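You operate a simulated robot arm through the tools that you are given. There is no shell and no other tool.

Carry out the task below with a simulated two-armed robot. There is one attempt and no reset: what you move stays moved.

TASK
Turn the turntable to the blue mark, lock it, then stipple its roundel and lift the highlight.
Fine: blue-banded pale brush and stick, put back; the roundel stays on the turntable. Leave other glass, plates, controls and the leaf drawing as they are.

The check looks at the end state, three seconds after you hand in, the way a careful person would. Anything else that was tipped, shoved, dropped, spilled or broken makes it a failure.

THE ROBOT
Two 7-joint arms with two-finger parallel grippers on one trunk that stands fixed in place. Base frame: the origin is at the foot of the trunk, x ahead of it, y to its left, z up. Lengths are in mm, angles in degrees, forces in N, time in s.
The left shoulder is at [71, 156, 1130], the right one opposite. Each reaches about 1231 mm from its shoulder. Payload 3.91 kg a hand.
The tool frame of a hand sits at the grasp point between the pads (the TCP): z along the fingers, y along the line on which they close. The tips reach 30 mm beyond it. Largest opening 110 mm; finger width 20, thickness 10; the body of the gripper, 48 by 112 mm, starts 55 mm behind the TCP.
Orientation is that of the tool frame in the base frame, as a unit quaternion [w, x, y, z]. With the fingers straight down and closing along the base's y, the tool's x points along the base's -x, its y along +y and its z along -z.

THE INTERFACE
- The arms move only by the tool servo_tool. It takes "left_commands", "right_commands" or both (then of equal length, played together; a hand with none holds still); each is a list of rows, each a list of 7 numbers: the shift along the tool's x, y, z in m, then the turn, a rotation vector about the tool's x, y, z in degrees, then the finger opening in m, from 0 to 0.11. In form: [[tx, ty, tz, wx, wy, wz, fingers], ...]. A call has 1 to 20 rows; each row is the pose to reach, as a shift and turn from the pose commanded when the call began, along the tool's axes at that moment. A row lasts 0.2 s, in which the tool goes at most 50 mm and 8.6 degrees; a call with a longer step from one row to the next is refused whole, and so is a gripper value outside its range. Where a pose cannot be reached the arm comes as near as it can. A force on the tool above 40 N (or 10 N above the force at the start of the call, whichever is more), or a blocked arm, ends the call early, and 0.2 s more pass. The fingers move at their own pace (about 108 mm/s each) and stop on an object; they squeeze with about 26 N. The grip force told is the motor's: it shows also when the fingers shut on nothing. Time passes only in rows, and 0.2 s behind the last, so rows that repeat a pose let the fingers close. It gives the time, the measured TCP pose, the force on the tool (base axes), the opening and the grip force at its end, in the units of the frame above (readings bear some noise), with the torque about the TCP (base axes, N m) and any sound that the robot's microphone picked up.
- Cameras (640 x 400 px; columns grow to the right, rows downward): "scene" is now at [130.8, 45, 1381.4]; the picture's right is [0.49, -0.87, 0.00], its down [-0.31, -0.17, -0.94] and it looks along [0.82, 0.46, -0.35] (base axes); focal length 335 px, centre (320, 200). "left" rides on the left gripper at [72, -17, -103] in its tool frame; the picture's right is [0.23, 0.97, 0.00], its down [-0.76, 0.18, -0.62] and it looks along [-0.61, 0.14, 0.78] (tool axes); focal length 222 px, centre (320, 200). "right" rides on the right gripper at [72, 17, -103] in its tool frame; the picture's right is [-0.23, 0.97, 0.00], its down [-0.76, -0.18, -0.62] and it looks along [-0.61, -0.14, 0.78] (tool axes); focal length 222 px, centre (320, 200). There is no depth. A picture from a camera that has moved, and an enlarged one, comes with that camera's place and axes in the base frame and with its lens.
- snapshot(camera): a new picture of that camera. The clock stands still meanwhile.
- slide_trunk(by): slides the trunk up (or, below 0, down) by that many mm; the arms and the scene camera ride with it, the base frame stays. It gives what a move gives, with no picture.
- turn_head(pan, tilt): turns the head with the scene camera to pan (to the left, within 86 degrees either way) and tilt (down, from -29 to 69), counted from straight ahead of the robot. It gives what a move gives.
- enlarge(camera, box): a new picture of the part [left, top, right, bottom] of that camera's present view, enlarged. The clock stands still meanwhile.
- sign_off(): hands the job in; it is judged then, once.

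Places have to be worked out from the pictures, the camera data and where the tool is seen. Open the grippers and draw the arms clear of the work before you hand the job in, unless the task says otherwise.

The tools are called after ">>>" as a command line: name --argument value ..., lists and objects as JSON in quotes. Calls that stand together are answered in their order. servo_tool: Moves the arms, as the interface text tells. Its arguments: {"type":"object","properties":{"left_commands":{"type":"array","items":{"type":"array","items":{"type":"number"}}},"right_commands":{"type":"array","items":{"type":"array","items":{"type":"number"}}}},"required":[]} The other tools are called the same way: slide_trunk (by) moves the trunk up or down; turn_head (pan, tilt) turns the head that bears the scene camera; snapshot (camera) takes a picture; enlarge (camera, box) takes an enlarged picture of a part of a camera's view; sign_off () hands the job in.

At the start:

```text
clock: 0.0
left_ee_pos: [560.5, 725.4, 1283.0]
left_tool_rot: [-0.001, 0.0, 1.0, 0.0]
left_ft_force: [0.3, -0.2, 0.0]
left_moment: [-0.02, -0.02, -0.01]
left_gripper_width: 110.0
left_grip_force: 0.0
right_ee_pos: [736.9, 63.1, 1277.6]
right_tool_rot: [0.0, 0.001, 1.0, 0.001]
right_ft_force: [0.2, -0.2, -0.9]
right_moment: [0.02, -0.03, 0.01]
right_gripper_width: 110.2
right_grip_force: 0.0
trunk travel left (down, up): [-575.0, 365.0]
head pan, tilt (commanded): [29.4, 20.6]
```

scene: 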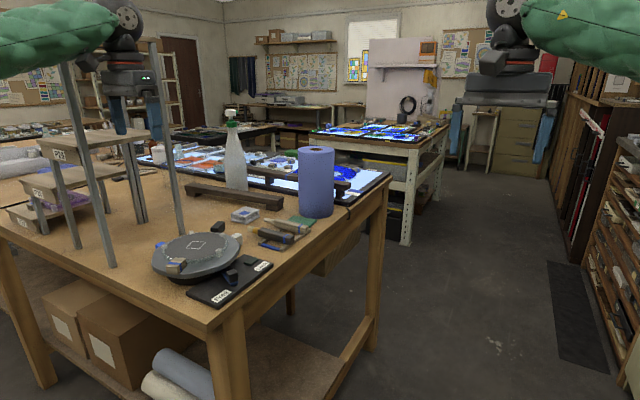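
right: 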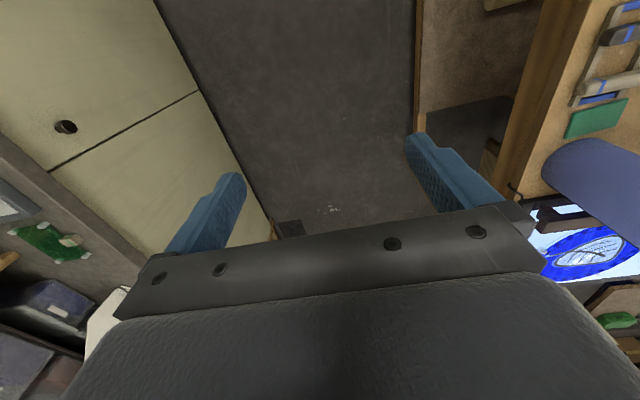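
left: 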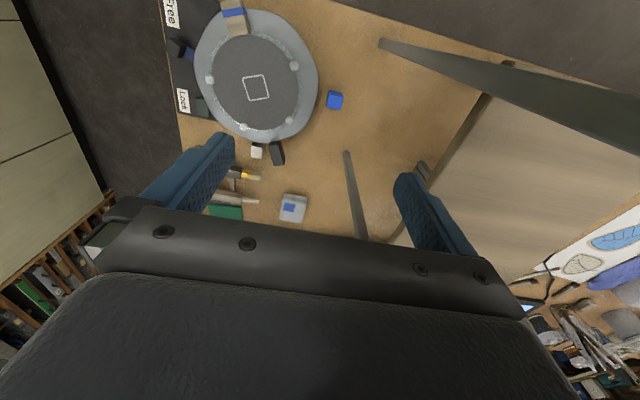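

I'll start by studying the scene: the turntable is on the near bench with a lock lever (Free/Lock). I take enlarged pictures for detail.

>>> enlarge --camera "scene" --box '[140, 190, 340, 315]'

>>> enlarge --camera "left" --box '[160, 0, 360, 125]'

>>> enlarge --camera "left" --box '[160, 120, 360, 245]'

>>> enlarge --camera "scene" --box '[0, 110, 200, 235]'

```text
3.20 times, centred on (240, 252) of scene
camera zoom: at [130.8, 45.0, 1381.4], right [0.49, -0.87, 0.0], down [-0.31, -0.17, -0.94], along [0.82, 0.46, -0.35], focal length 1072 px, centre (576, 32)
```

zoom: 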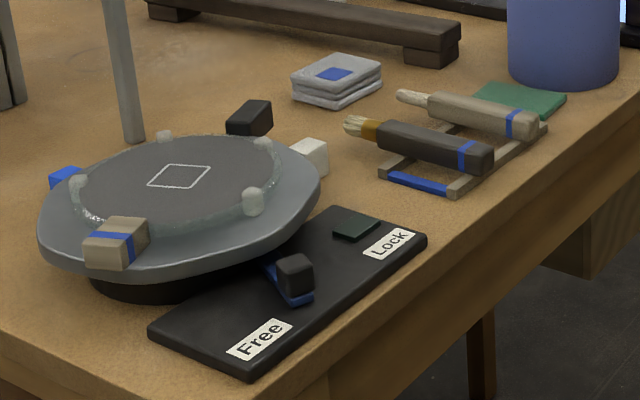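

```text
3.20 times, centred on (260, 62) of left
camera zoom: at [489.5, 707.2, 1387.0], right [-0.23, 0.97, 0.0], down [0.76, 0.18, 0.62], along [0.61, 0.14, -0.78], focal length 711 px, centre (512, 640)
```

zoom: 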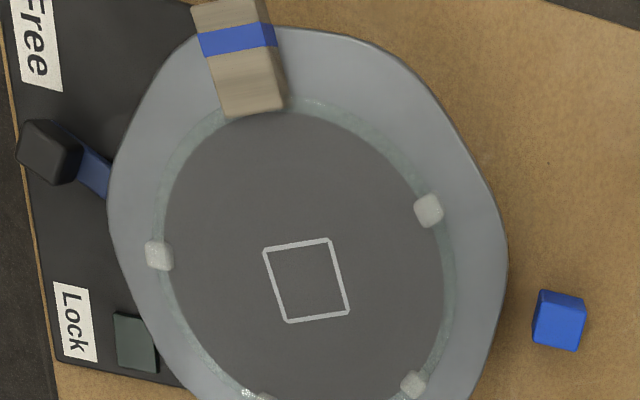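

```text
3.20 times, centred on (260, 182) of left
camera zoom: at [489.5, 707.2, 1387.0], right [-0.23, 0.97, 0.0], down [0.76, 0.18, 0.62], along [0.61, 0.14, -0.78], focal length 711 px, centre (512, 256)
```

zoom: 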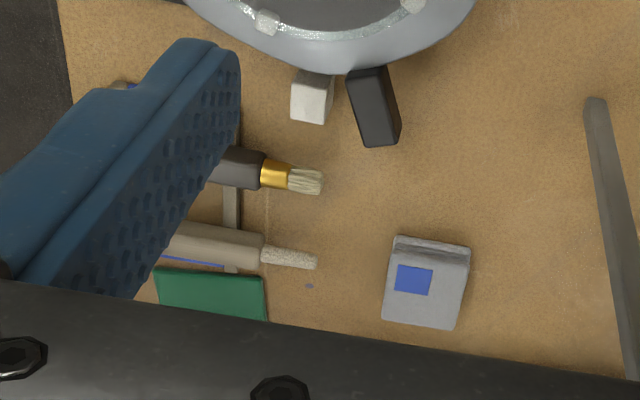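

```text
3.20 times, centred on (100, 172) of scene
camera zoom: at [130.8, 45.0, 1381.4], right [0.49, -0.87, 0.0], down [-0.31, -0.17, -0.94], along [0.82, 0.46, -0.35], focal length 1072 px, centre (1024, 288)
```

zoom: 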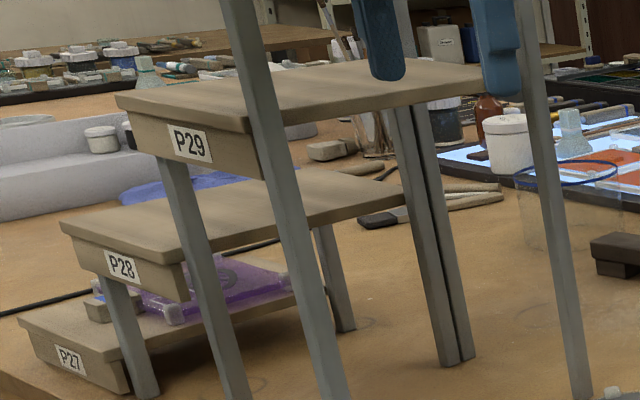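

The left arm hides part of the bench; I turn the head to survey the rest of the room, including other brushes and the drawing.

>>> turn_head --pan 55 --tilt 35

>>> snapshot --camera "scene"

>>> enlarge --camera "scene" --box '[320, 100, 640, 300]'

```text
clock: 0.9
left_ee_pos: [561.8, 725.5, 1284.0]
left_tool_rot: [0.0, 0.0, 1.0, 0.0]
left_ft_force: [-0.4, 0.1, -0.1]
left_moment: [-0.01, -0.02, -0.01]
left_gripper_width: 109.7
left_grip_force: 0.1
right_ee_pos: [736.8, 63.6, 1280.0]
right_tool_rot: [-0.001, -0.001, 1.0, -0.001]
right_ft_force: [-0.4, -0.1, 1.6]
right_moment: [0.01, 0.0, 0.05]
right_gripper_width: 110.0
right_grip_force: 0.1
trunk travel left (down, up): [-575.0, 365.0]
head pan, tilt (commanded): [55.0, 35.0]
```

```text
taken
camera scene: at [100.4, 71.5, 1358.6], right [0.82, -0.57, 0.0], down [-0.33, -0.47, -0.82], along [0.47, 0.67, -0.57], focal length 335 px, centre (320, 200)
```

scene: 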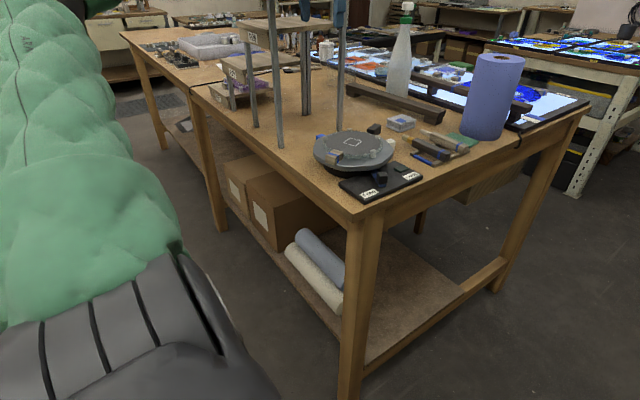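

```text
2.00 times, centred on (480, 200) of scene
camera zoom: at [100.4, 71.5, 1358.6], right [0.82, -0.57, 0.0], down [-0.33, -0.47, -0.82], along [0.47, 0.67, -0.57], focal length 670 px, centre (0, 200)
```

zoom: 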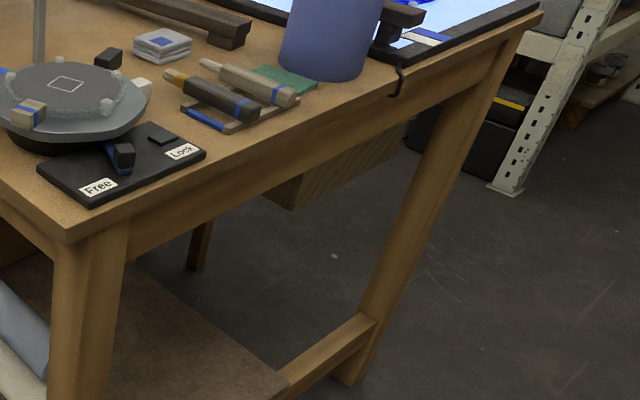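

Triangulating, the turntable centre is about (590, 628, 1013) and the tool rest is near (780–855, 500–640, 975), with tall rack posts near (494, 813) and (690, 810). I move the left hand away from those posts and over the lever panel for a better look.

>>> servo_tool --left_commands '[[0.004, -0.04, 0.012, 0, 0, 0, 0.11], [0.008, -0.08, 0.024, 0, 0, 0, 0.11], [0.012, -0.12, 0.036, 0, 0, 0, 0.11], [0.016, -0.16, 0.048, 0, 0, 0, 0.11], [0.02, -0.195, 0.06, 0, 0, 0, 0.11]]'

>>> snapshot --camera "left"

>>> enlarge --camera "left" --box '[220, 0, 460, 150]'

```text
clock: 2.1
left_ee_pos: [540.9, 529.3, 1223.2]
left_tool_rot: [0.0, 0.0, 1.0, 0.0]
left_ft_force: [0.4, -0.6, 0.2]
left_moment: [0.04, 0.0, 0.01]
left_gripper_width: 110.3
left_grip_force: 0.0
right_ee_pos: [736.3, 62.3, 1280.0]
right_tool_rot: [0.0, 0.0, 1.0, 0.0]
right_ft_force: [-0.1, 0.5, -1.4]
right_moment: [0.02, 0.01, -0.02]
right_gripper_width: 110.1
right_grip_force: 0.1
trunk travel left (down, up): [-575.0, 365.0]
head pan, tilt (commanded): [55.0, 35.0]
```

```text
taken
camera left: at [468.4, 510.3, 1327.2], right [-0.23, 0.97, 0.0], down [0.76, 0.18, 0.62], along [0.61, 0.14, -0.78], focal length 222 px, centre (320, 200)
```

left: 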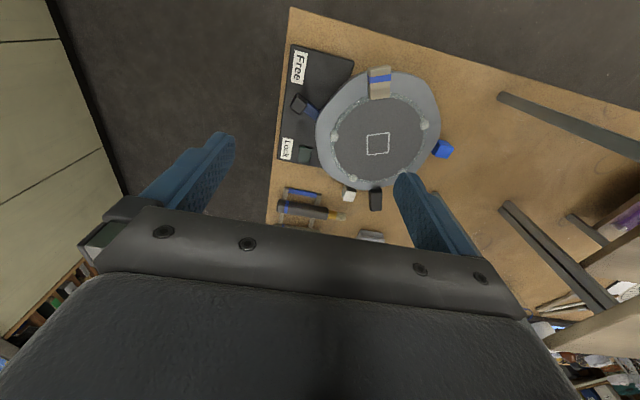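

```text
2.67 times, centred on (340, 75) of left
camera zoom: at [468.4, 510.3, 1327.2], right [-0.23, 0.97, 0.0], down [0.76, 0.18, 0.62], along [0.61, 0.14, -0.78], focal length 592 px, centre (267, 533)
```

zoom: 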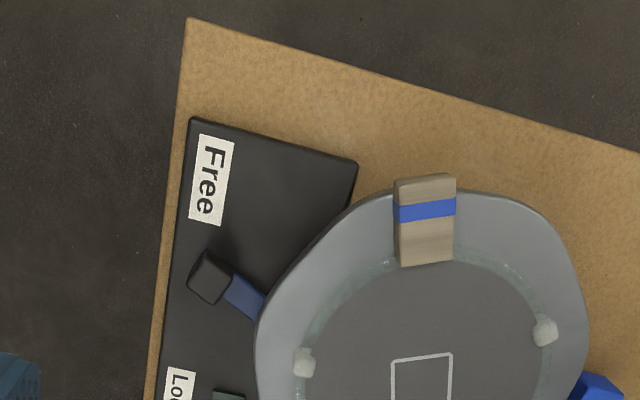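

The panel (Free / Lock) and turntable are clearly visible. I move the left hand over the turntable for a closer view of the block, the clips and the marks.

>>> servo_tool --left_commands '[[-0.017, 0.04, 0.016, 0, 0, 0, 0.11], [-0.034, 0.081, 0.033, 0, 0, 0, 0.11]]'

>>> enlarge --camera "left" --box '[200, 0, 440, 150]'

>>> enlarge --camera "left" --box '[180, 80, 420, 230]'

>>> snapshot --camera "left"

```text
clock: 2.7
left_ee_pos: [575.6, 614.4, 1188.2]
left_tool_rot: [-0.001, 0.0, 1.0, 0.0]
left_ft_force: [-0.7, 0.9, -0.4]
left_moment: [-0.02, -0.02, 0.01]
left_gripper_width: 110.1
left_grip_force: 0.1
right_ee_pos: [737.4, 64.0, 1278.2]
right_tool_rot: [0.001, 0.0, 1.0, 0.0]
right_ft_force: [0.1, -0.1, -0.1]
right_moment: [0.02, 0.01, -0.05]
right_gripper_width: 109.9
right_grip_force: 0.0
trunk travel left (down, up): [-575.0, 365.0]
head pan, tilt (commanded): [55.0, 35.0]
```

```text
2.67 times, centred on (320, 75) of left
camera zoom: at [503.7, 595.0, 1292.4], right [-0.23, 0.97, 0.0], down [0.76, 0.18, 0.62], along [0.61, 0.14, -0.78], focal length 592 px, centre (320, 533)
```

zoom: 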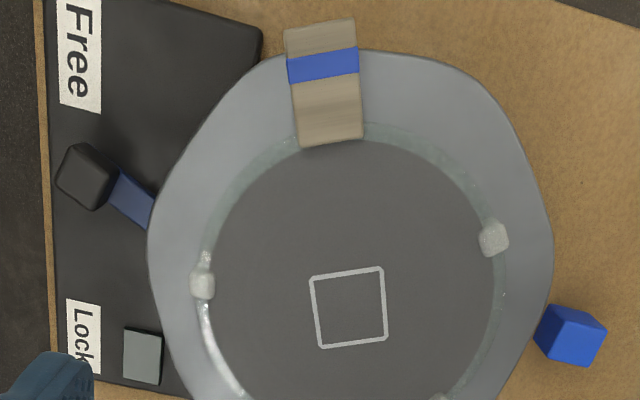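

```text
2.67 times, centred on (300, 155) of left
camera zoom: at [503.7, 595.0, 1292.4], right [-0.23, 0.97, 0.0], down [0.76, 0.18, 0.62], along [0.61, 0.14, -0.78], focal length 592 px, centre (373, 320)
```

zoom: 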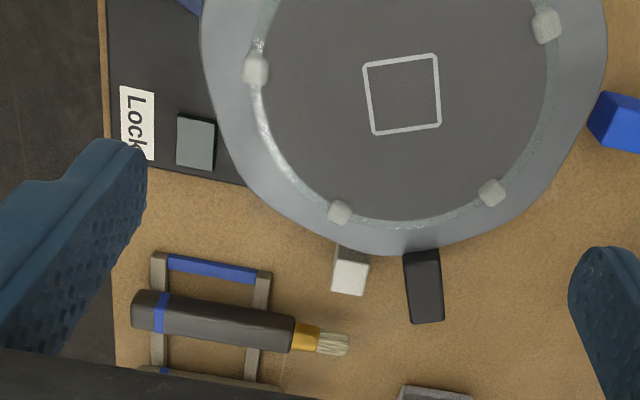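

```text
taken
camera left: at [503.7, 595.0, 1292.4], right [-0.23, 0.97, 0.0], down [0.76, 0.18, 0.62], along [0.61, 0.14, -0.78], focal length 222 px, centre (320, 200)
```

left: 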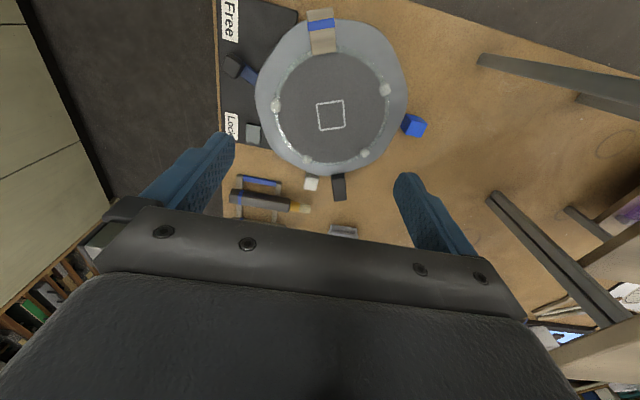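

The block/clip pattern on the roundel and a black block directly opposite suggest the black block may be part of the turntable. I zoom the scene camera closely on the turntable edges to check.

>>> turn_head --pan 50 --tilt 28

>>> snapshot --camera "scene"

```text
clock: 3.4
left_ee_pos: [574.7, 612.2, 1189.2]
left_tool_rot: [0.0, 0.001, 1.0, 0.0]
left_ft_force: [-0.3, -0.5, -0.2]
left_moment: [-0.02, -0.03, 0.01]
left_gripper_width: 109.9
left_grip_force: 0.2
right_ee_pos: [735.6, 62.9, 1279.2]
right_tool_rot: [0.001, 0.001, 1.0, 0.0]
right_ft_force: [0.0, 0.4, 0.3]
right_moment: [-0.01, -0.02, -0.02]
right_gripper_width: 110.0
right_grip_force: 0.1
trunk travel left (down, up): [-575.0, 365.0]
head pan, tilt (commanded): [50.0, 28.0]
```

```text
taken
camera scene: at [108.1, 68.9, 1369.6], right [0.77, -0.64, 0.0], down [-0.3, -0.36, -0.88], along [0.57, 0.68, -0.47], focal length 335 px, centre (320, 200)
```

scene: 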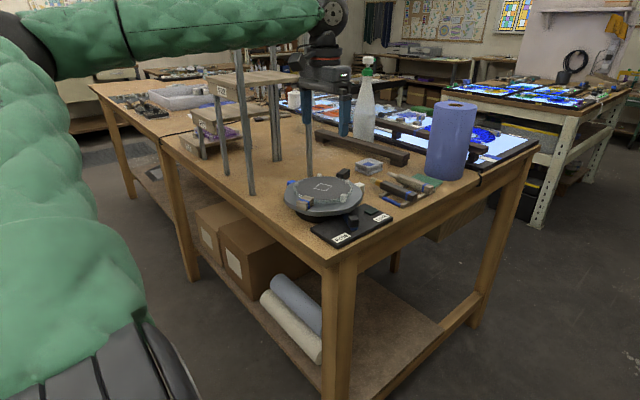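

>>> enlarge --camera "scene" --box '[270, 160, 400, 241]'

>>> enlarge --camera "scene" --box '[270, 165, 350, 215]'

>>> enlarge --camera "scene" --box '[170, 60, 330, 160]'

```text
4.92 times, centred on (335, 200) of scene
camera zoom: at [108.1, 68.9, 1369.6], right [0.77, -0.64, 0.0], down [-0.3, -0.36, -0.88], along [0.57, 0.68, -0.47], focal length 1650 px, centre (246, 198)
```

zoom: 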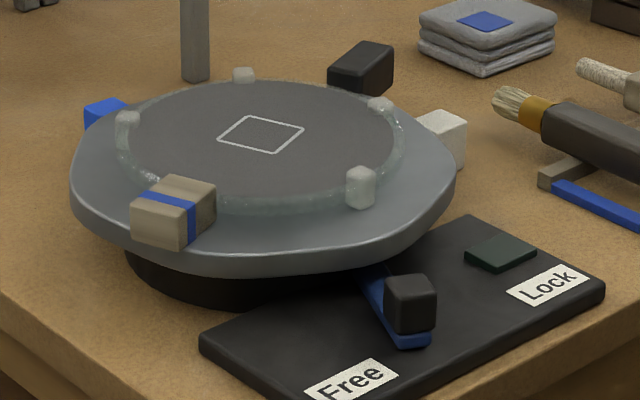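

```text
8.00 times, centred on (310, 190) of scene
camera zoom: at [108.1, 68.9, 1369.6], right [0.77, -0.64, 0.0], down [-0.3, -0.36, -0.88], along [0.57, 0.68, -0.47], focal length 2681 px, centre (400, 280)
```

zoom: 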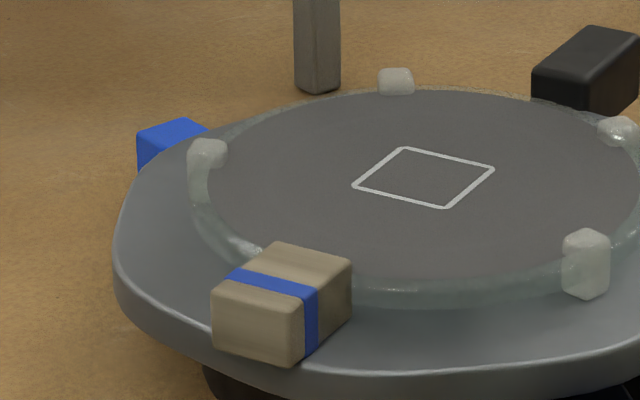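

```text
4.00 times, centred on (250, 110) of scene
camera zoom: at [108.1, 68.9, 1369.6], right [0.77, -0.64, 0.0], down [-0.3, -0.36, -0.88], along [0.57, 0.68, -0.47], focal length 1341 px, centre (600, 560)
```

zoom: 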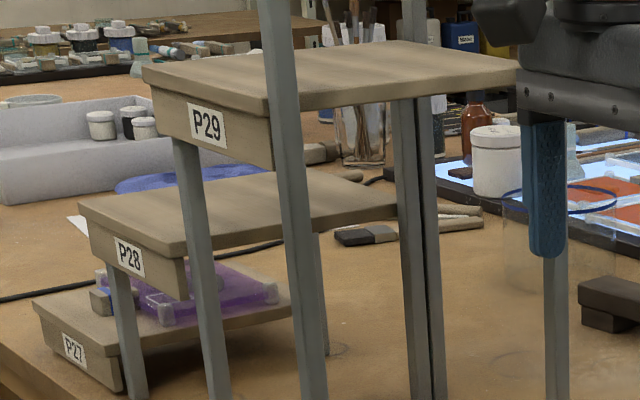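

The black block's top triangulates to z≈1012 at (715, 678), so it is attached to the turntable rim (a handle), opposite the roundel's wooden tab; white mark is at ~0° and blue mark at ~90°. Now I inspect the tool rest with the left hand camera.

>>> servo_tool --left_commands '[[-0.045, -0.012, 0, 0, 0, 0, 0.11], [-0.09, -0.024, 0, 0, 0, 0, 0.11], [-0.135, -0.036, 0, 0, 0, 0, 0.11], [-0.18, -0.048, 0, 0, 0, 0, 0.11], [-0.21, -0.06, 0, 0, 0, 0, 0.11]]'

>>> snapshot --camera "left"

>>> enlarge --camera "left" --box '[200, 20, 400, 145]'

>>> enlarge --camera "left" --box '[220, 80, 420, 205]'

```text
clock: 4.6
left_ee_pos: [786.6, 551.8, 1191.2]
left_tool_rot: [-0.001, 0.0, 1.0, -0.001]
left_ft_force: [0.1, 0.9, -0.2]
left_moment: [0.02, 0.04, 0.02]
left_gripper_width: 109.9
left_grip_force: 0.1
right_ee_pos: [737.0, 63.8, 1278.0]
right_tool_rot: [-0.001, -0.001, 1.0, 0.0]
right_ft_force: [0.7, -0.1, 0.6]
right_moment: [0.03, 0.01, 0.01]
right_gripper_width: 110.1
right_grip_force: 0.0
trunk travel left (down, up): [-575.0, 365.0]
head pan, tilt (commanded): [50.0, 28.0]
```

```text
taken
camera left: at [715.0, 533.6, 1294.0], right [-0.23, 0.97, 0.0], down [0.76, 0.18, 0.62], along [0.61, 0.14, -0.78], focal length 222 px, centre (320, 200)
```

left: 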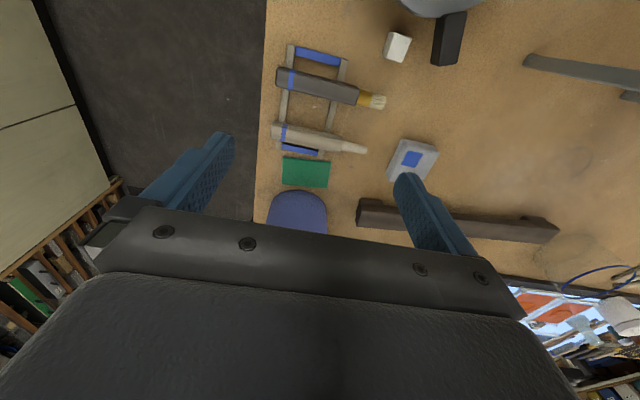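

```text
3.20 times, centred on (300, 82) of left
camera zoom: at [715.0, 533.6, 1294.0], right [-0.23, 0.97, 0.0], down [0.76, 0.18, 0.62], along [0.61, 0.14, -0.78], focal length 711 px, centre (384, 576)
```

zoom: 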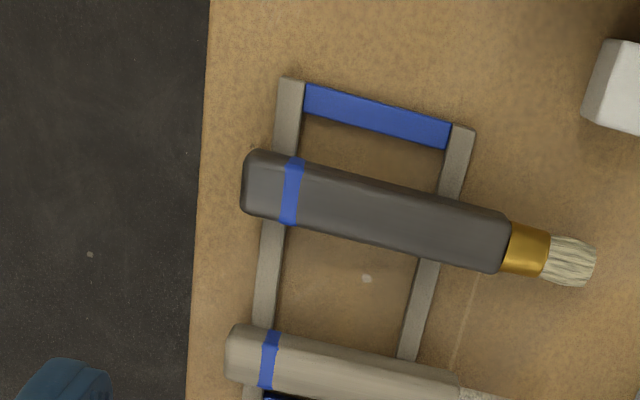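

```text
3.20 times, centred on (320, 142) of left
camera zoom: at [715.0, 533.6, 1294.0], right [-0.23, 0.97, 0.0], down [0.76, 0.18, 0.62], along [0.61, 0.14, -0.78], focal length 711 px, centre (320, 384)
```

zoom: 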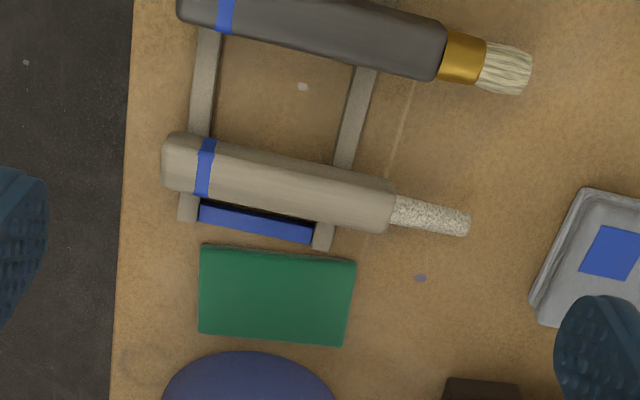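

The rest holds a pale-bristled blue-banded brush (dark handle) and a blue-banded pale stick, tips toward +y. Now I bring the left hand over the black turntable handle with +22° yaw to look at it closely.

>>> servo_tool --left_commands '[[0.02, 0.03, 0.015, 0, 0, -5, 0.11], [0.04, 0.06, 0.03, 0, 0, -10, 0.11], [0.06, 0.09, 0.045, 0, 0, -16, 0.11], [0.08, 0.123, 0.06, 0, 0, -22, 0.11], [0.08, 0.123, 0.075, 0, 0, -22, 0.11]]'

>>> snapshot --camera "left"

>>> enlarge --camera "left" --box '[200, 60, 440, 210]'

```text
clock: 5.8
left_ee_pos: [707.1, 674.3, 1116.7]
left_tool_rot: [-0.001, -0.191, 0.982, 0.001]
left_ft_force: [0.3, -1.0, 0.5]
left_moment: [-0.01, 0.0, 0.03]
left_gripper_width: 109.7
left_grip_force: 0.1
right_ee_pos: [737.9, 62.0, 1277.9]
right_tool_rot: [-0.001, 0.0, 1.0, 0.0]
right_ft_force: [-0.3, -0.3, 0.1]
right_moment: [0.01, 0.04, -0.02]
right_gripper_width: 110.1
right_grip_force: 0.0
trunk travel left (down, up): [-575.0, 365.0]
head pan, tilt (commanded): [50.0, 28.0]
```

```text
taken
camera left: at [646.5, 629.4, 1220.1], right [-0.58, 0.82, 0.0], down [0.64, 0.45, 0.62], along [0.51, 0.36, -0.78], focal length 222 px, centre (320, 200)
```

left: 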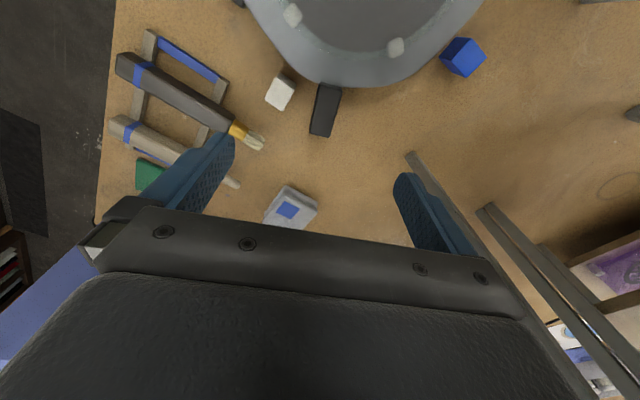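

```text
2.67 times, centred on (320, 135) of left
camera zoom: at [646.5, 629.4, 1220.1], right [-0.58, 0.82, 0.0], down [0.64, 0.45, 0.62], along [0.51, 0.36, -0.78], focal length 592 px, centre (320, 373)
```

zoom: 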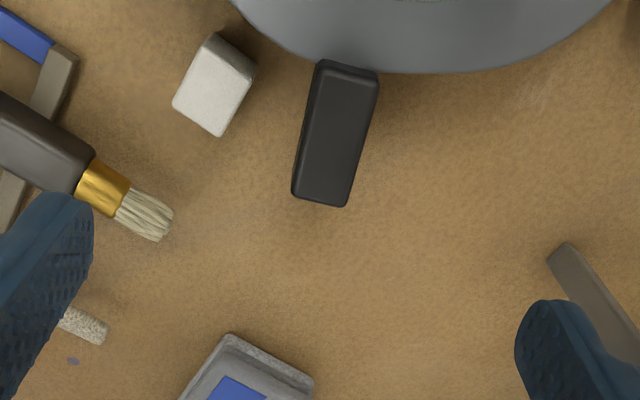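

The handle is clearly fixed to the turntable rim at about 22°. Next I move (high, clear of the posts) over the blue mark with +90° yaw to view it and test that this orientation is reachable.

>>> servo_tool --left_commands '[[0.0, 0.0, -0.02, 0, 0, 0, 0.11], [0.009, 0.012, -0.04, 0, 0, -7, 0.11], [0.018, 0.024, -0.04, 0, 0, -14, 0.11], [0.027, 0.036, -0.04, 0, 0, -21, 0.11], [0.036, 0.048, -0.04, 0, 0, -28, 0.11], [0.045, 0.06, -0.04, 0, 0, -35, 0.11], [0.054, 0.072, -0.04, 0, 0, -42, 0.11], [0.063, 0.084, -0.04, 0, 0, -49, 0.11], [0.072, 0.096, -0.04, 0, 0, -56, 0.11], [0.082, 0.11, -0.04, 0, 0, -62, 0.11], [0.082, 0.11, -0.04, 0, 0, -68, 0.11]]'

>>> snapshot --camera "left"

>>> snapshot --camera "scene"

```text
clock: 8.2
left_ee_pos: [590.3, 745.5, 1156.6]
left_tool_rot: [0.001, 0.708, -0.707, 0.001]
left_ft_force: [-1.1, -0.2, 0.1]
left_moment: [0.0, 0.0, 0.02]
left_gripper_width: 109.9
left_grip_force: 0.1
right_ee_pos: [737.8, 61.8, 1279.3]
right_tool_rot: [0.0, 0.0, 1.0, 0.0]
right_ft_force: [0.2, -1.0, -0.6]
right_moment: [0.0, 0.03, -0.03]
right_gripper_width: 110.1
right_grip_force: 0.0
trunk travel left (down, up): [-575.0, 365.0]
head pan, tilt (commanded): [50.0, 28.0]
```

```text
taken
camera left: at [607.1, 671.7, 1258.9], right [-0.97, -0.23, 0.0], down [-0.18, 0.76, 0.62], along [-0.14, 0.61, -0.78], focal length 222 px, centre (320, 200)
```

left: 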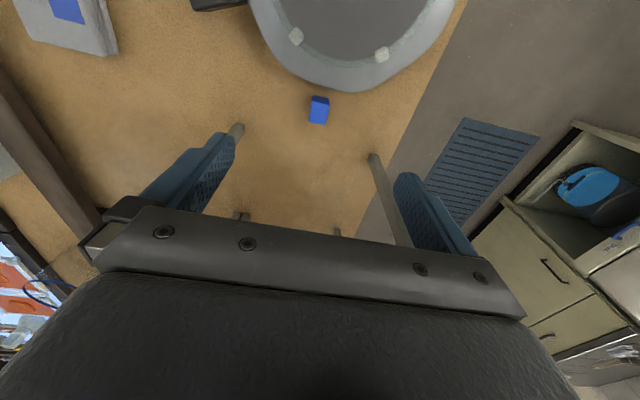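

```text
taken
camera scene: at [108.9, 68.7, 1369.5], right [0.77, -0.64, 0.0], down [-0.3, -0.36, -0.88], along [0.57, 0.68, -0.47], focal length 335 px, centre (320, 200)
```

scene: 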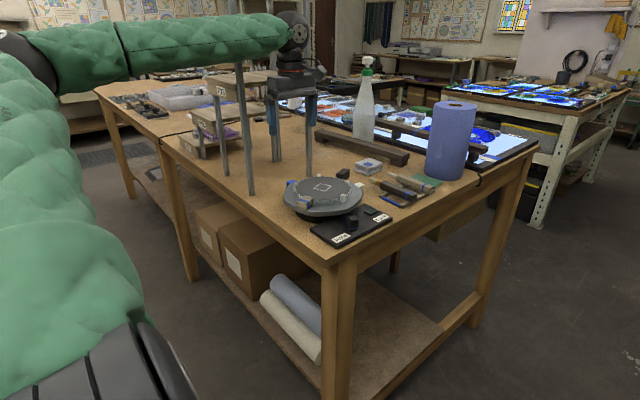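

The +90° yaw pose is reachable. I enlarge the blue mark area.

>>> enlarge --camera "left" --box '[240, 0, 480, 150]'

>>> enlarge --camera "left" --box '[280, 70, 360, 120]'

>>> enlarge --camera "scene" --box '[270, 165, 350, 215]'

```text
2.67 times, centred on (360, 75) of left
camera zoom: at [607.1, 671.7, 1258.9], right [-0.97, -0.23, 0.0], down [-0.18, 0.76, 0.62], along [-0.14, 0.61, -0.78], focal length 592 px, centre (213, 533)
```

zoom: 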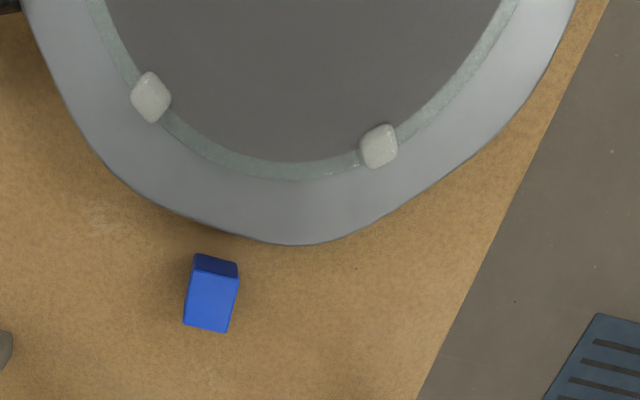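

```text
8.00 times, centred on (320, 95) of left
camera zoom: at [607.1, 671.7, 1258.9], right [-0.97, -0.23, 0.0], down [-0.18, 0.76, 0.62], along [-0.14, 0.61, -0.78], focal length 1777 px, centre (320, 1040)
```

zoom: 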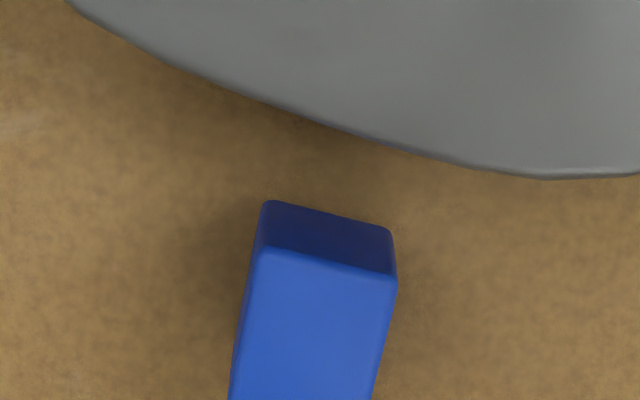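

```text
8.00 times, centred on (310, 190) of scene
camera zoom: at [108.9, 68.7, 1369.5], right [0.77, -0.64, 0.0], down [-0.3, -0.36, -0.88], along [0.57, 0.68, -0.47], focal length 2681 px, centre (400, 280)
```

zoom: 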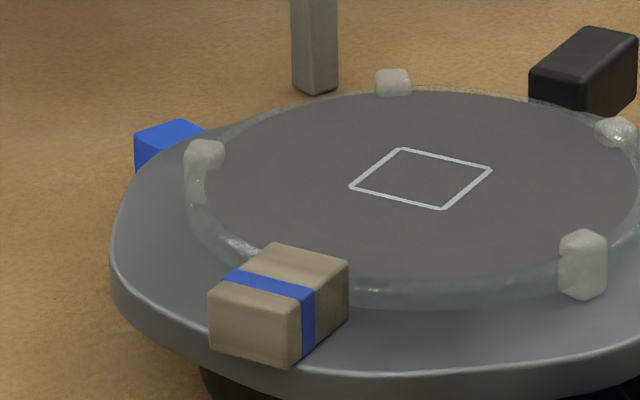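

Blue mark: top z≈985, at angle ≈90° from the turntable centre (590, 627); the handle sits at z≈992–1012. I go back to the handle at 22° with the fingers partly open, stopping above it to check alignment.

>>> servo_tool --left_commands '[[0.008, -0.012, 0.0, 0, 0, 7.5, 0.07], [0.016, -0.024, 0.0, 0, 0, 15, 0.07], [0.024, -0.036, 0.0, 0, 0, 22.5, 0.07], [0.032, -0.048, 0.0, 0, 0, 30, 0.07], [0.04, -0.06, 0.0, 0, 0, 37.5, 0.07], [0.048, -0.072, 0.01, 0, 0, 45, 0.07], [0.056, -0.084, 0.03, 0, 0, 52.5, 0.07], [0.064, -0.096, 0.05, 0, 0, 60, 0.07], [0.0735, -0.109, 0.077, 0, 0, 67.7, 0.07], [0.0735, -0.109, 0.087, 0, 0, 67.7, 0.07]]'

>>> enlarge --camera "left" --box '[200, 60, 440, 210]'

>>> snapshot --camera "scene"

>>> enlarge --camera "scene" --box '[270, 140, 430, 240]'

```text
clock: 10.4
left_ee_pos: [697.4, 671.7, 1069.1]
left_tool_rot: [0.0, -0.193, 0.981, 0.0]
left_ft_force: [0.0, -0.4, 0.1]
left_moment: [0.02, 0.0, 0.0]
left_gripper_width: 69.7
left_grip_force: 0.1
right_ee_pos: [736.4, 64.2, 1279.8]
right_tool_rot: [0.0, 0.0, 1.0, -0.001]
right_ft_force: [0.1, 1.3, -0.1]
right_moment: [-0.01, 0.0, 0.0]
right_gripper_width: 109.9
right_grip_force: 0.2
trunk travel left (down, up): [-575.0, 365.0]
head pan, tilt (commanded): [50.0, 28.0]
```

```text
2.67 times, centred on (320, 135) of left
camera zoom: at [636.3, 628.1, 1171.9], right [-0.58, 0.82, 0.0], down [0.64, 0.45, 0.62], along [0.51, 0.36, -0.78], focal length 592 px, centre (320, 373)
```

zoom: 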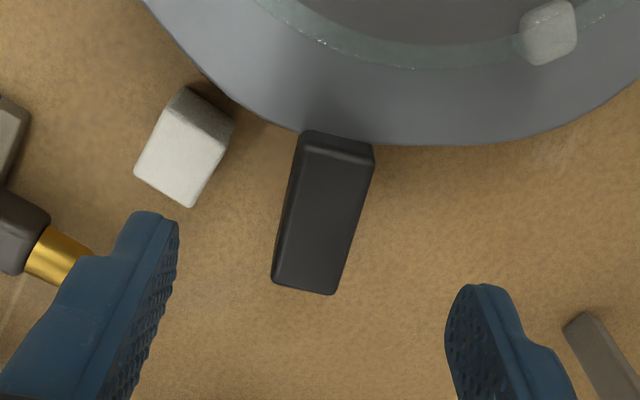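

```text
taken
camera scene: at [107.9, 69.6, 1369.6], right [0.77, -0.64, 0.0], down [-0.3, -0.36, -0.88], along [0.57, 0.68, -0.47], focal length 335 px, centre (320, 200)
```

scene: 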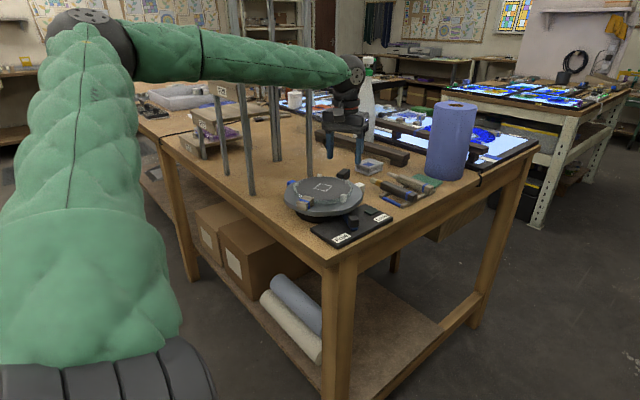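

```text
4.00 times, centred on (350, 190) of scene
camera zoom: at [107.9, 69.6, 1369.6], right [0.77, -0.64, 0.0], down [-0.3, -0.36, -0.88], along [0.57, 0.68, -0.47], focal length 1341 px, centre (200, 240)
```

zoom: 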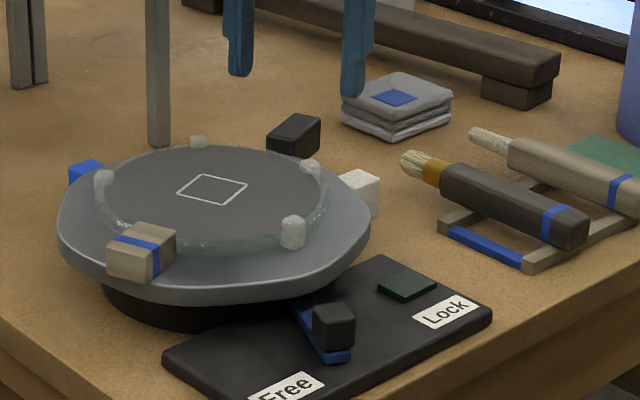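

The TCP is aligned with the handle's axis (handle angle ≈22.2°, mid-radius ≈114). I descend so the fingertips end at z≈996 and close on the handle.

>>> servo_tool --left_commands '[[0, 0, 0.02, 0, 0, 0, 0.06], [0, 0, 0.043, 0, 0, 0, 0.06], [0, 0, 0.043, 0, 0, 0, 0.03], [0, 0, 0.043, 0, 0, 0, 0.0], [0, 0, 0.043, 0, 0, 0, 0.0]]'

>>> enlarge --camera "left" --box '[200, 60, 440, 210]'

```text
clock: 11.6
left_ee_pos: [696.5, 672.3, 1024.5]
left_tool_rot: [0.0, -0.194, 0.981, 0.0]
left_ft_force: [1.7, 6.2, 3.2]
left_moment: [0.25, -0.36, -0.62]
left_gripper_width: 22.3
left_grip_force: 45.0
right_ee_pos: [737.3, 64.1, 1278.5]
right_tool_rot: [0.0, 0.0, 1.0, -0.001]
right_ft_force: [0.8, 0.6, 0.3]
right_moment: [0.0, 0.0, -0.01]
right_gripper_width: 109.9
right_grip_force: 0.1
trunk travel left (down, up): [-575.0, 365.0]
head pan, tilt (commanded): [50.0, 28.0]
```

```text
2.67 times, centred on (320, 135) of left
camera zoom: at [636.8, 627.5, 1128.4], right [-0.58, 0.81, 0.0], down [0.64, 0.45, 0.62], along [0.51, 0.36, -0.78], focal length 592 px, centre (320, 373)
```

zoom: 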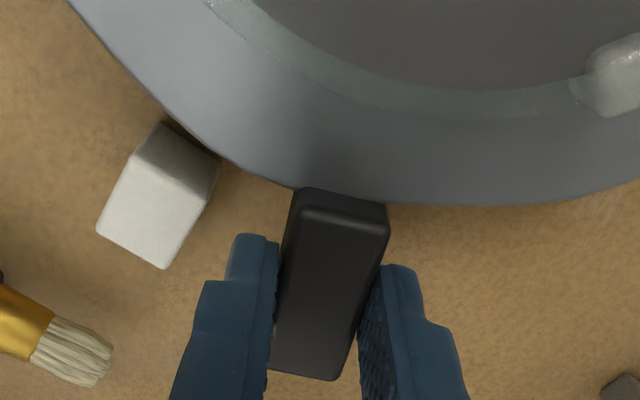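

The handle is gripped (22 mm). I start rotating along the arc about the turntable centre with a small 12° move to check forces.

>>> servo_tool --left_commands '[[0.00028, 0.00813, 0, 0, 0, -4, 0.0], [0.00113, 0.01621, 0, 0, 0, -8, 0.0], [0.00255, 0.02422, 0, 0, 0, -12, 0.0]]'

>>> enlarge --camera "left" --box '[200, 60, 440, 210]'

>>> enlarge --camera "scene" --box '[270, 140, 430, 240]'

```text
clock: 12.4
left_ee_pos: [686.2, 694.6, 1026.1]
left_tool_rot: [0.0, -0.295, 0.955, 0.0]
left_ft_force: [9.8, 17.7, 9.6]
left_moment: [0.18, 0.45, -1.15]
left_gripper_width: 22.3
left_grip_force: 44.8
right_ee_pos: [737.5, 64.4, 1278.4]
right_tool_rot: [0.0, 0.0, 1.0, -0.001]
right_ft_force: [0.2, 0.2, -0.4]
right_moment: [-0.02, -0.01, 0.04]
right_gripper_width: 109.7
right_grip_force: 0.0
trunk travel left (down, up): [-575.0, 365.0]
head pan, tilt (commanded): [50.0, 28.0]
```

```text
2.67 times, centred on (320, 135) of left
camera zoom: at [635.8, 638.0, 1128.4], right [-0.74, 0.68, 0.0], down [0.53, 0.58, 0.62], along [0.42, 0.46, -0.78], focal length 592 px, centre (320, 373)
```

zoom: 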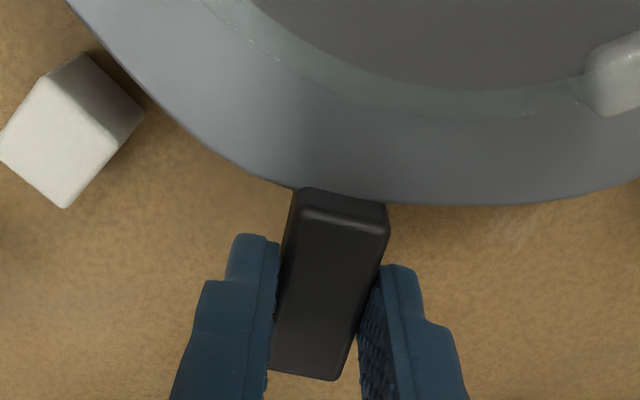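

```text
4.00 times, centred on (350, 190) of scene
camera zoom: at [108.8, 70.5, 1369.6], right [0.77, -0.64, 0.0], down [-0.3, -0.36, -0.88], along [0.57, 0.68, -0.47], focal length 1341 px, centre (200, 240)
```

zoom: 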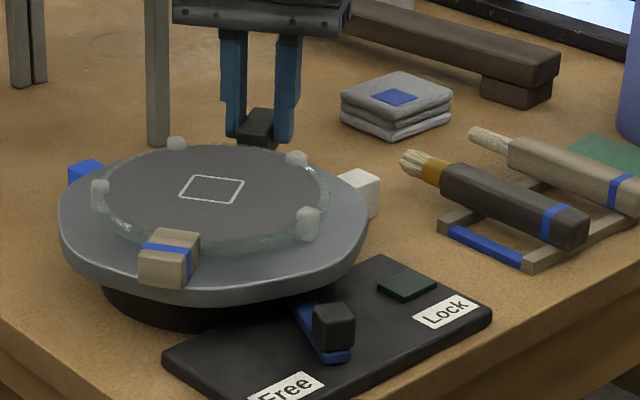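

The turntable and roundel turn together; an outward radial force of ~18 N suggests the true axis is slightly off my estimate (nearer (587, 630)). I continue 16° more with a corrected centre.

>>> servo_tool --left_commands '[[-0.0012, 0.00875, 0, 0, 0, -4, 0.0], [-0.0005, 0.0172, 0, 0, 0, -8, 0.0], [0.00085, 0.0254, 0, 0, 0, -12, 0.0], [0.0027, 0.0334, 0, 0, 0, -16, 0.0]]'

>>> snapshot --camera "left"

```text
clock: 13.4
left_ee_pos: [662.9, 720.6, 1025.0]
left_tool_rot: [0.0, -0.426, 0.905, -0.001]
left_ft_force: [-0.6, 9.0, 7.2]
left_moment: [-0.16, 0.19, -0.85]
left_gripper_width: 21.6
left_grip_force: 45.2
right_ee_pos: [737.1, 63.7, 1278.9]
right_tool_rot: [0.001, -0.001, 1.0, 0.0]
right_ft_force: [-0.2, -0.5, -0.1]
right_moment: [0.01, -0.01, 0.01]
right_gripper_width: 109.8
right_grip_force: 0.1
trunk travel left (down, up): [-575.0, 365.0]
head pan, tilt (commanded): [50.0, 28.0]
```

```text
taken
camera left: at [630.4, 651.6, 1128.4], right [-0.89, 0.45, 0.0], down [0.35, 0.7, 0.62], along [0.28, 0.56, -0.78], focal length 222 px, centre (320, 200)
```

left: 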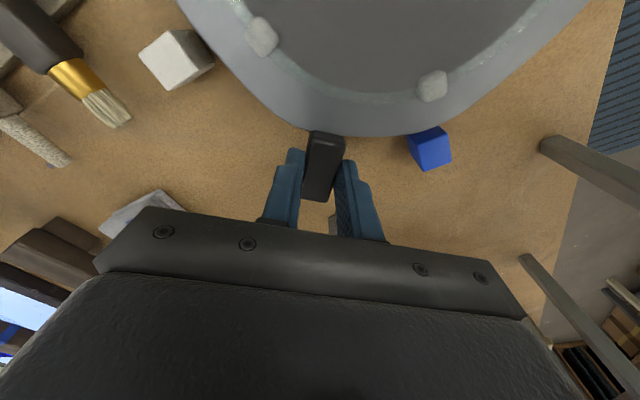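

Forces dropped to ~9 N, so the centre (587.5, 629.5) fits. I continue the arc 36° further toward the blue mark.

>>> servo_tool --left_commands '[[-0.0002, 0.00825, 0, 0, 0, -4, 0.0], [0.00065, 0.01646, 0, 0, 0, -8, 0.0], [0.0021, 0.0246, 0, 0, 0, -12, 0.0], [0.0041, 0.0326, 0, 0, 0, -16, 0.0], [0.0066, 0.04046, 0, 0, 0, -20, 0.0], [0.0097, 0.0481, 0, 0, 0, -24, 0.0], [0.01335, 0.0555, 0, 0, 0, -28, 0.0], [0.0175, 0.0627, 0, 0, 0, -32, 0.0], [0.0221, 0.0695, 0, 0, 0, -36, 0.0]]'

>>> snapshot --camera "left"

>>> enlarge --camera "left" --box '[240, 100, 400, 200]'

```text
clock: 15.4
left_ee_pos: [600.1, 745.2, 1025.0]
left_tool_rot: [0.001, -0.684, 0.73, 0.002]
left_ft_force: [-4.4, 19.0, -7.4]
left_moment: [1.6, -0.69, -0.67]
left_gripper_width: 22.3
left_grip_force: 45.2
right_ee_pos: [739.7, 60.8, 1277.1]
right_tool_rot: [-0.001, 0.0, 1.0, 0.001]
right_ft_force: [0.3, -0.1, 0.4]
right_moment: [0.01, -0.01, -0.02]
right_gripper_width: 110.1
right_grip_force: 0.0
trunk travel left (down, up): [-575.0, 365.0]
head pan, tilt (commanded): [50.0, 28.0]
```

```text
taken
camera left: at [612.3, 671.2, 1128.1], right [-0.99, -0.16, 0.0], down [-0.13, 0.77, 0.63], along [-0.1, 0.62, -0.78], focal length 222 px, centre (320, 200)
```

left: 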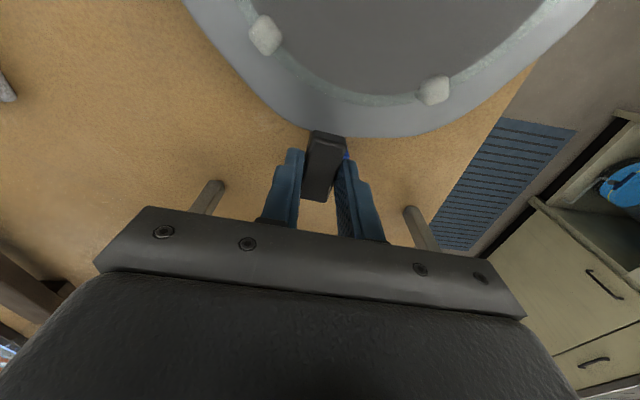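

```text
4.00 times, centred on (320, 150) of left
camera zoom: at [612.3, 671.2, 1128.1], right [-0.99, -0.16, 0.0], down [-0.13, 0.77, 0.63], along [-0.1, 0.62, -0.78], focal length 888 px, centre (320, 400)
```

zoom: 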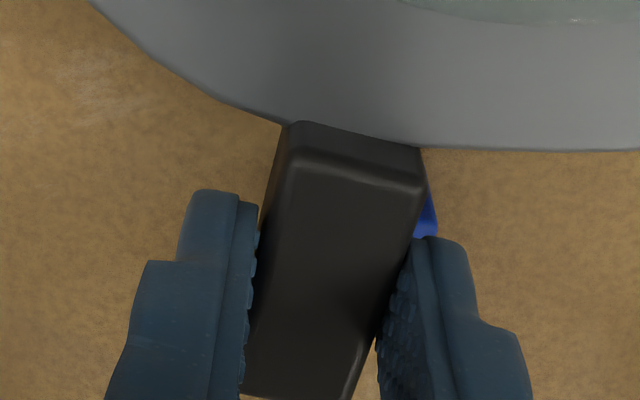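

The handle is at ≈86°, with a bit of the blue mark still showing ahead of it. I rotate 3.5° further, easing outward slightly to relieve the radial force.

>>> servo_tool --left_commands '[[-0.001, 0.0036, 0, 0, 0, -1.8, 0.0], [-0.0013, 0.0072, 0, 0, 0, -3.5, 0.0]]'

>>> enlarge --camera "left" --box '[240, 100, 400, 200]'

```text
clock: 16.0
left_ee_pos: [591.2, 746.9, 1025.3]
left_tool_rot: [-0.001, -0.705, 0.709, 0.001]
left_ft_force: [-6.4, 0.1, -18.4]
left_moment: [1.05, -0.32, -0.73]
left_gripper_width: 22.4
left_grip_force: 44.7
right_ee_pos: [738.7, 61.3, 1277.3]
right_tool_rot: [-0.001, -0.001, 1.0, 0.001]
right_ft_force: [0.4, 0.6, 0.1]
right_moment: [0.0, -0.01, 0.01]
right_gripper_width: 109.8
right_grip_force: 0.1
trunk travel left (down, up): [-575.0, 365.0]
head pan, tilt (commanded): [50.0, 28.0]
```

```text
4.00 times, centred on (320, 150) of left
camera zoom: at [608.8, 672.8, 1128.4], right [-0.97, -0.22, 0.0], down [-0.17, 0.76, 0.62], along [-0.14, 0.61, -0.78], focal length 888 px, centre (320, 400)
```

zoom: 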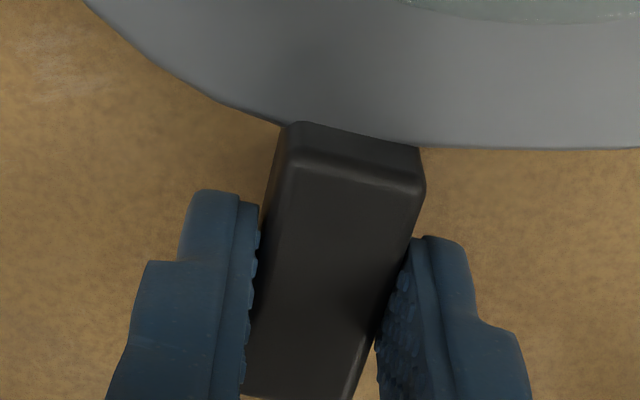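

The handle now covers the blue mark at ≈89.7°. I open the fingers and rise straight up to verify the alignment.

>>> servo_tool --left_commands '[[0, 0, 0, 0, 0, 0, 0.03], [0, 0, 0, 0, 0, 0, 0.06], [0, 0, -0.03, 0, 0, 0, 0.06], [0, 0, -0.07, 0, 0, 0, 0.06], [0, 0, -0.11, 0, 0, 0, 0.06]]'

>>> snapshot --camera "left"

>>> enlarge --camera "left" --box '[240, 50, 400, 150]'

>>> enlarge --camera "scene" --box '[270, 165, 350, 215]'

```text
clock: 17.2
left_ee_pos: [589.3, 749.1, 1138.7]
left_tool_rot: [0.001, -0.707, 0.708, 0.0]
left_ft_force: [-0.5, -0.4, 0.8]
left_moment: [-0.01, -0.01, 0.01]
left_gripper_width: 60.2
left_grip_force: 0.0
right_ee_pos: [737.4, 62.3, 1279.5]
right_tool_rot: [0.0, 0.001, 1.0, 0.001]
right_ft_force: [-0.1, 0.5, -1.1]
right_moment: [0.01, 0.01, 0.02]
right_gripper_width: 109.9
right_grip_force: 0.1
trunk travel left (down, up): [-575.0, 365.0]
head pan, tilt (commanded): [50.0, 28.0]
```

```text
taken
camera left: at [606.2, 675.1, 1242.2], right [-0.97, -0.23, 0.0], down [-0.18, 0.76, 0.62], along [-0.14, 0.61, -0.78], focal length 222 px, centre (320, 200)
```

left: 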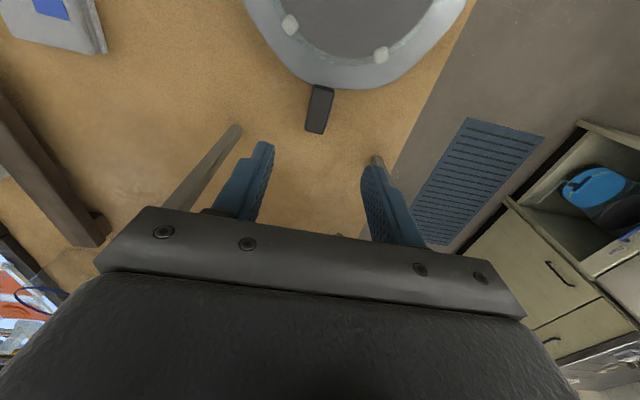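

```text
4.00 times, centred on (320, 100) of left
camera zoom: at [606.2, 675.1, 1242.2], right [-0.97, -0.23, 0.0], down [-0.18, 0.76, 0.62], along [-0.14, 0.61, -0.78], focal length 888 px, centre (320, 600)
```

zoom: 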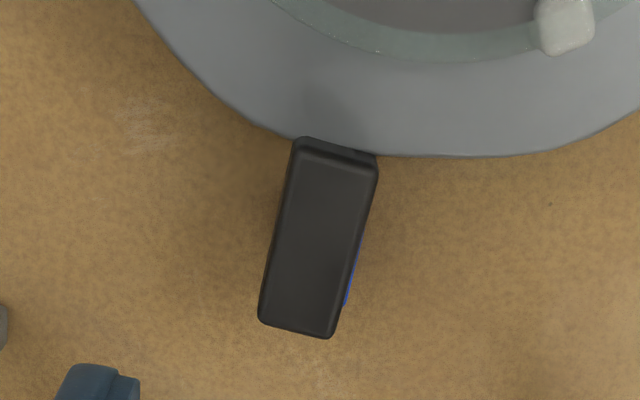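

```text
8.00 times, centred on (310, 190) of scene
camera zoom: at [108.1, 67.7, 1370.1], right [0.77, -0.64, 0.0], down [-0.3, -0.36, -0.88], along [0.57, 0.68, -0.47], focal length 2681 px, centre (400, 280)
```

zoom: 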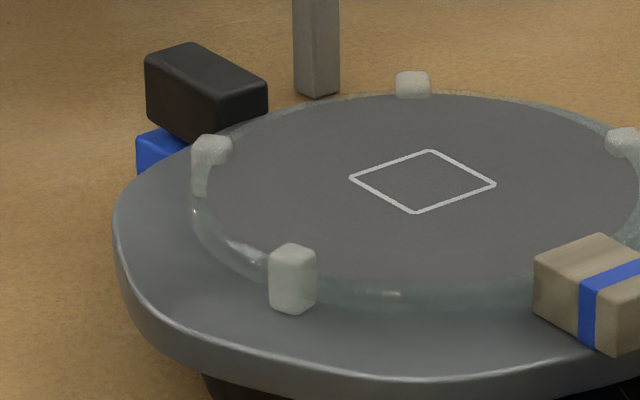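

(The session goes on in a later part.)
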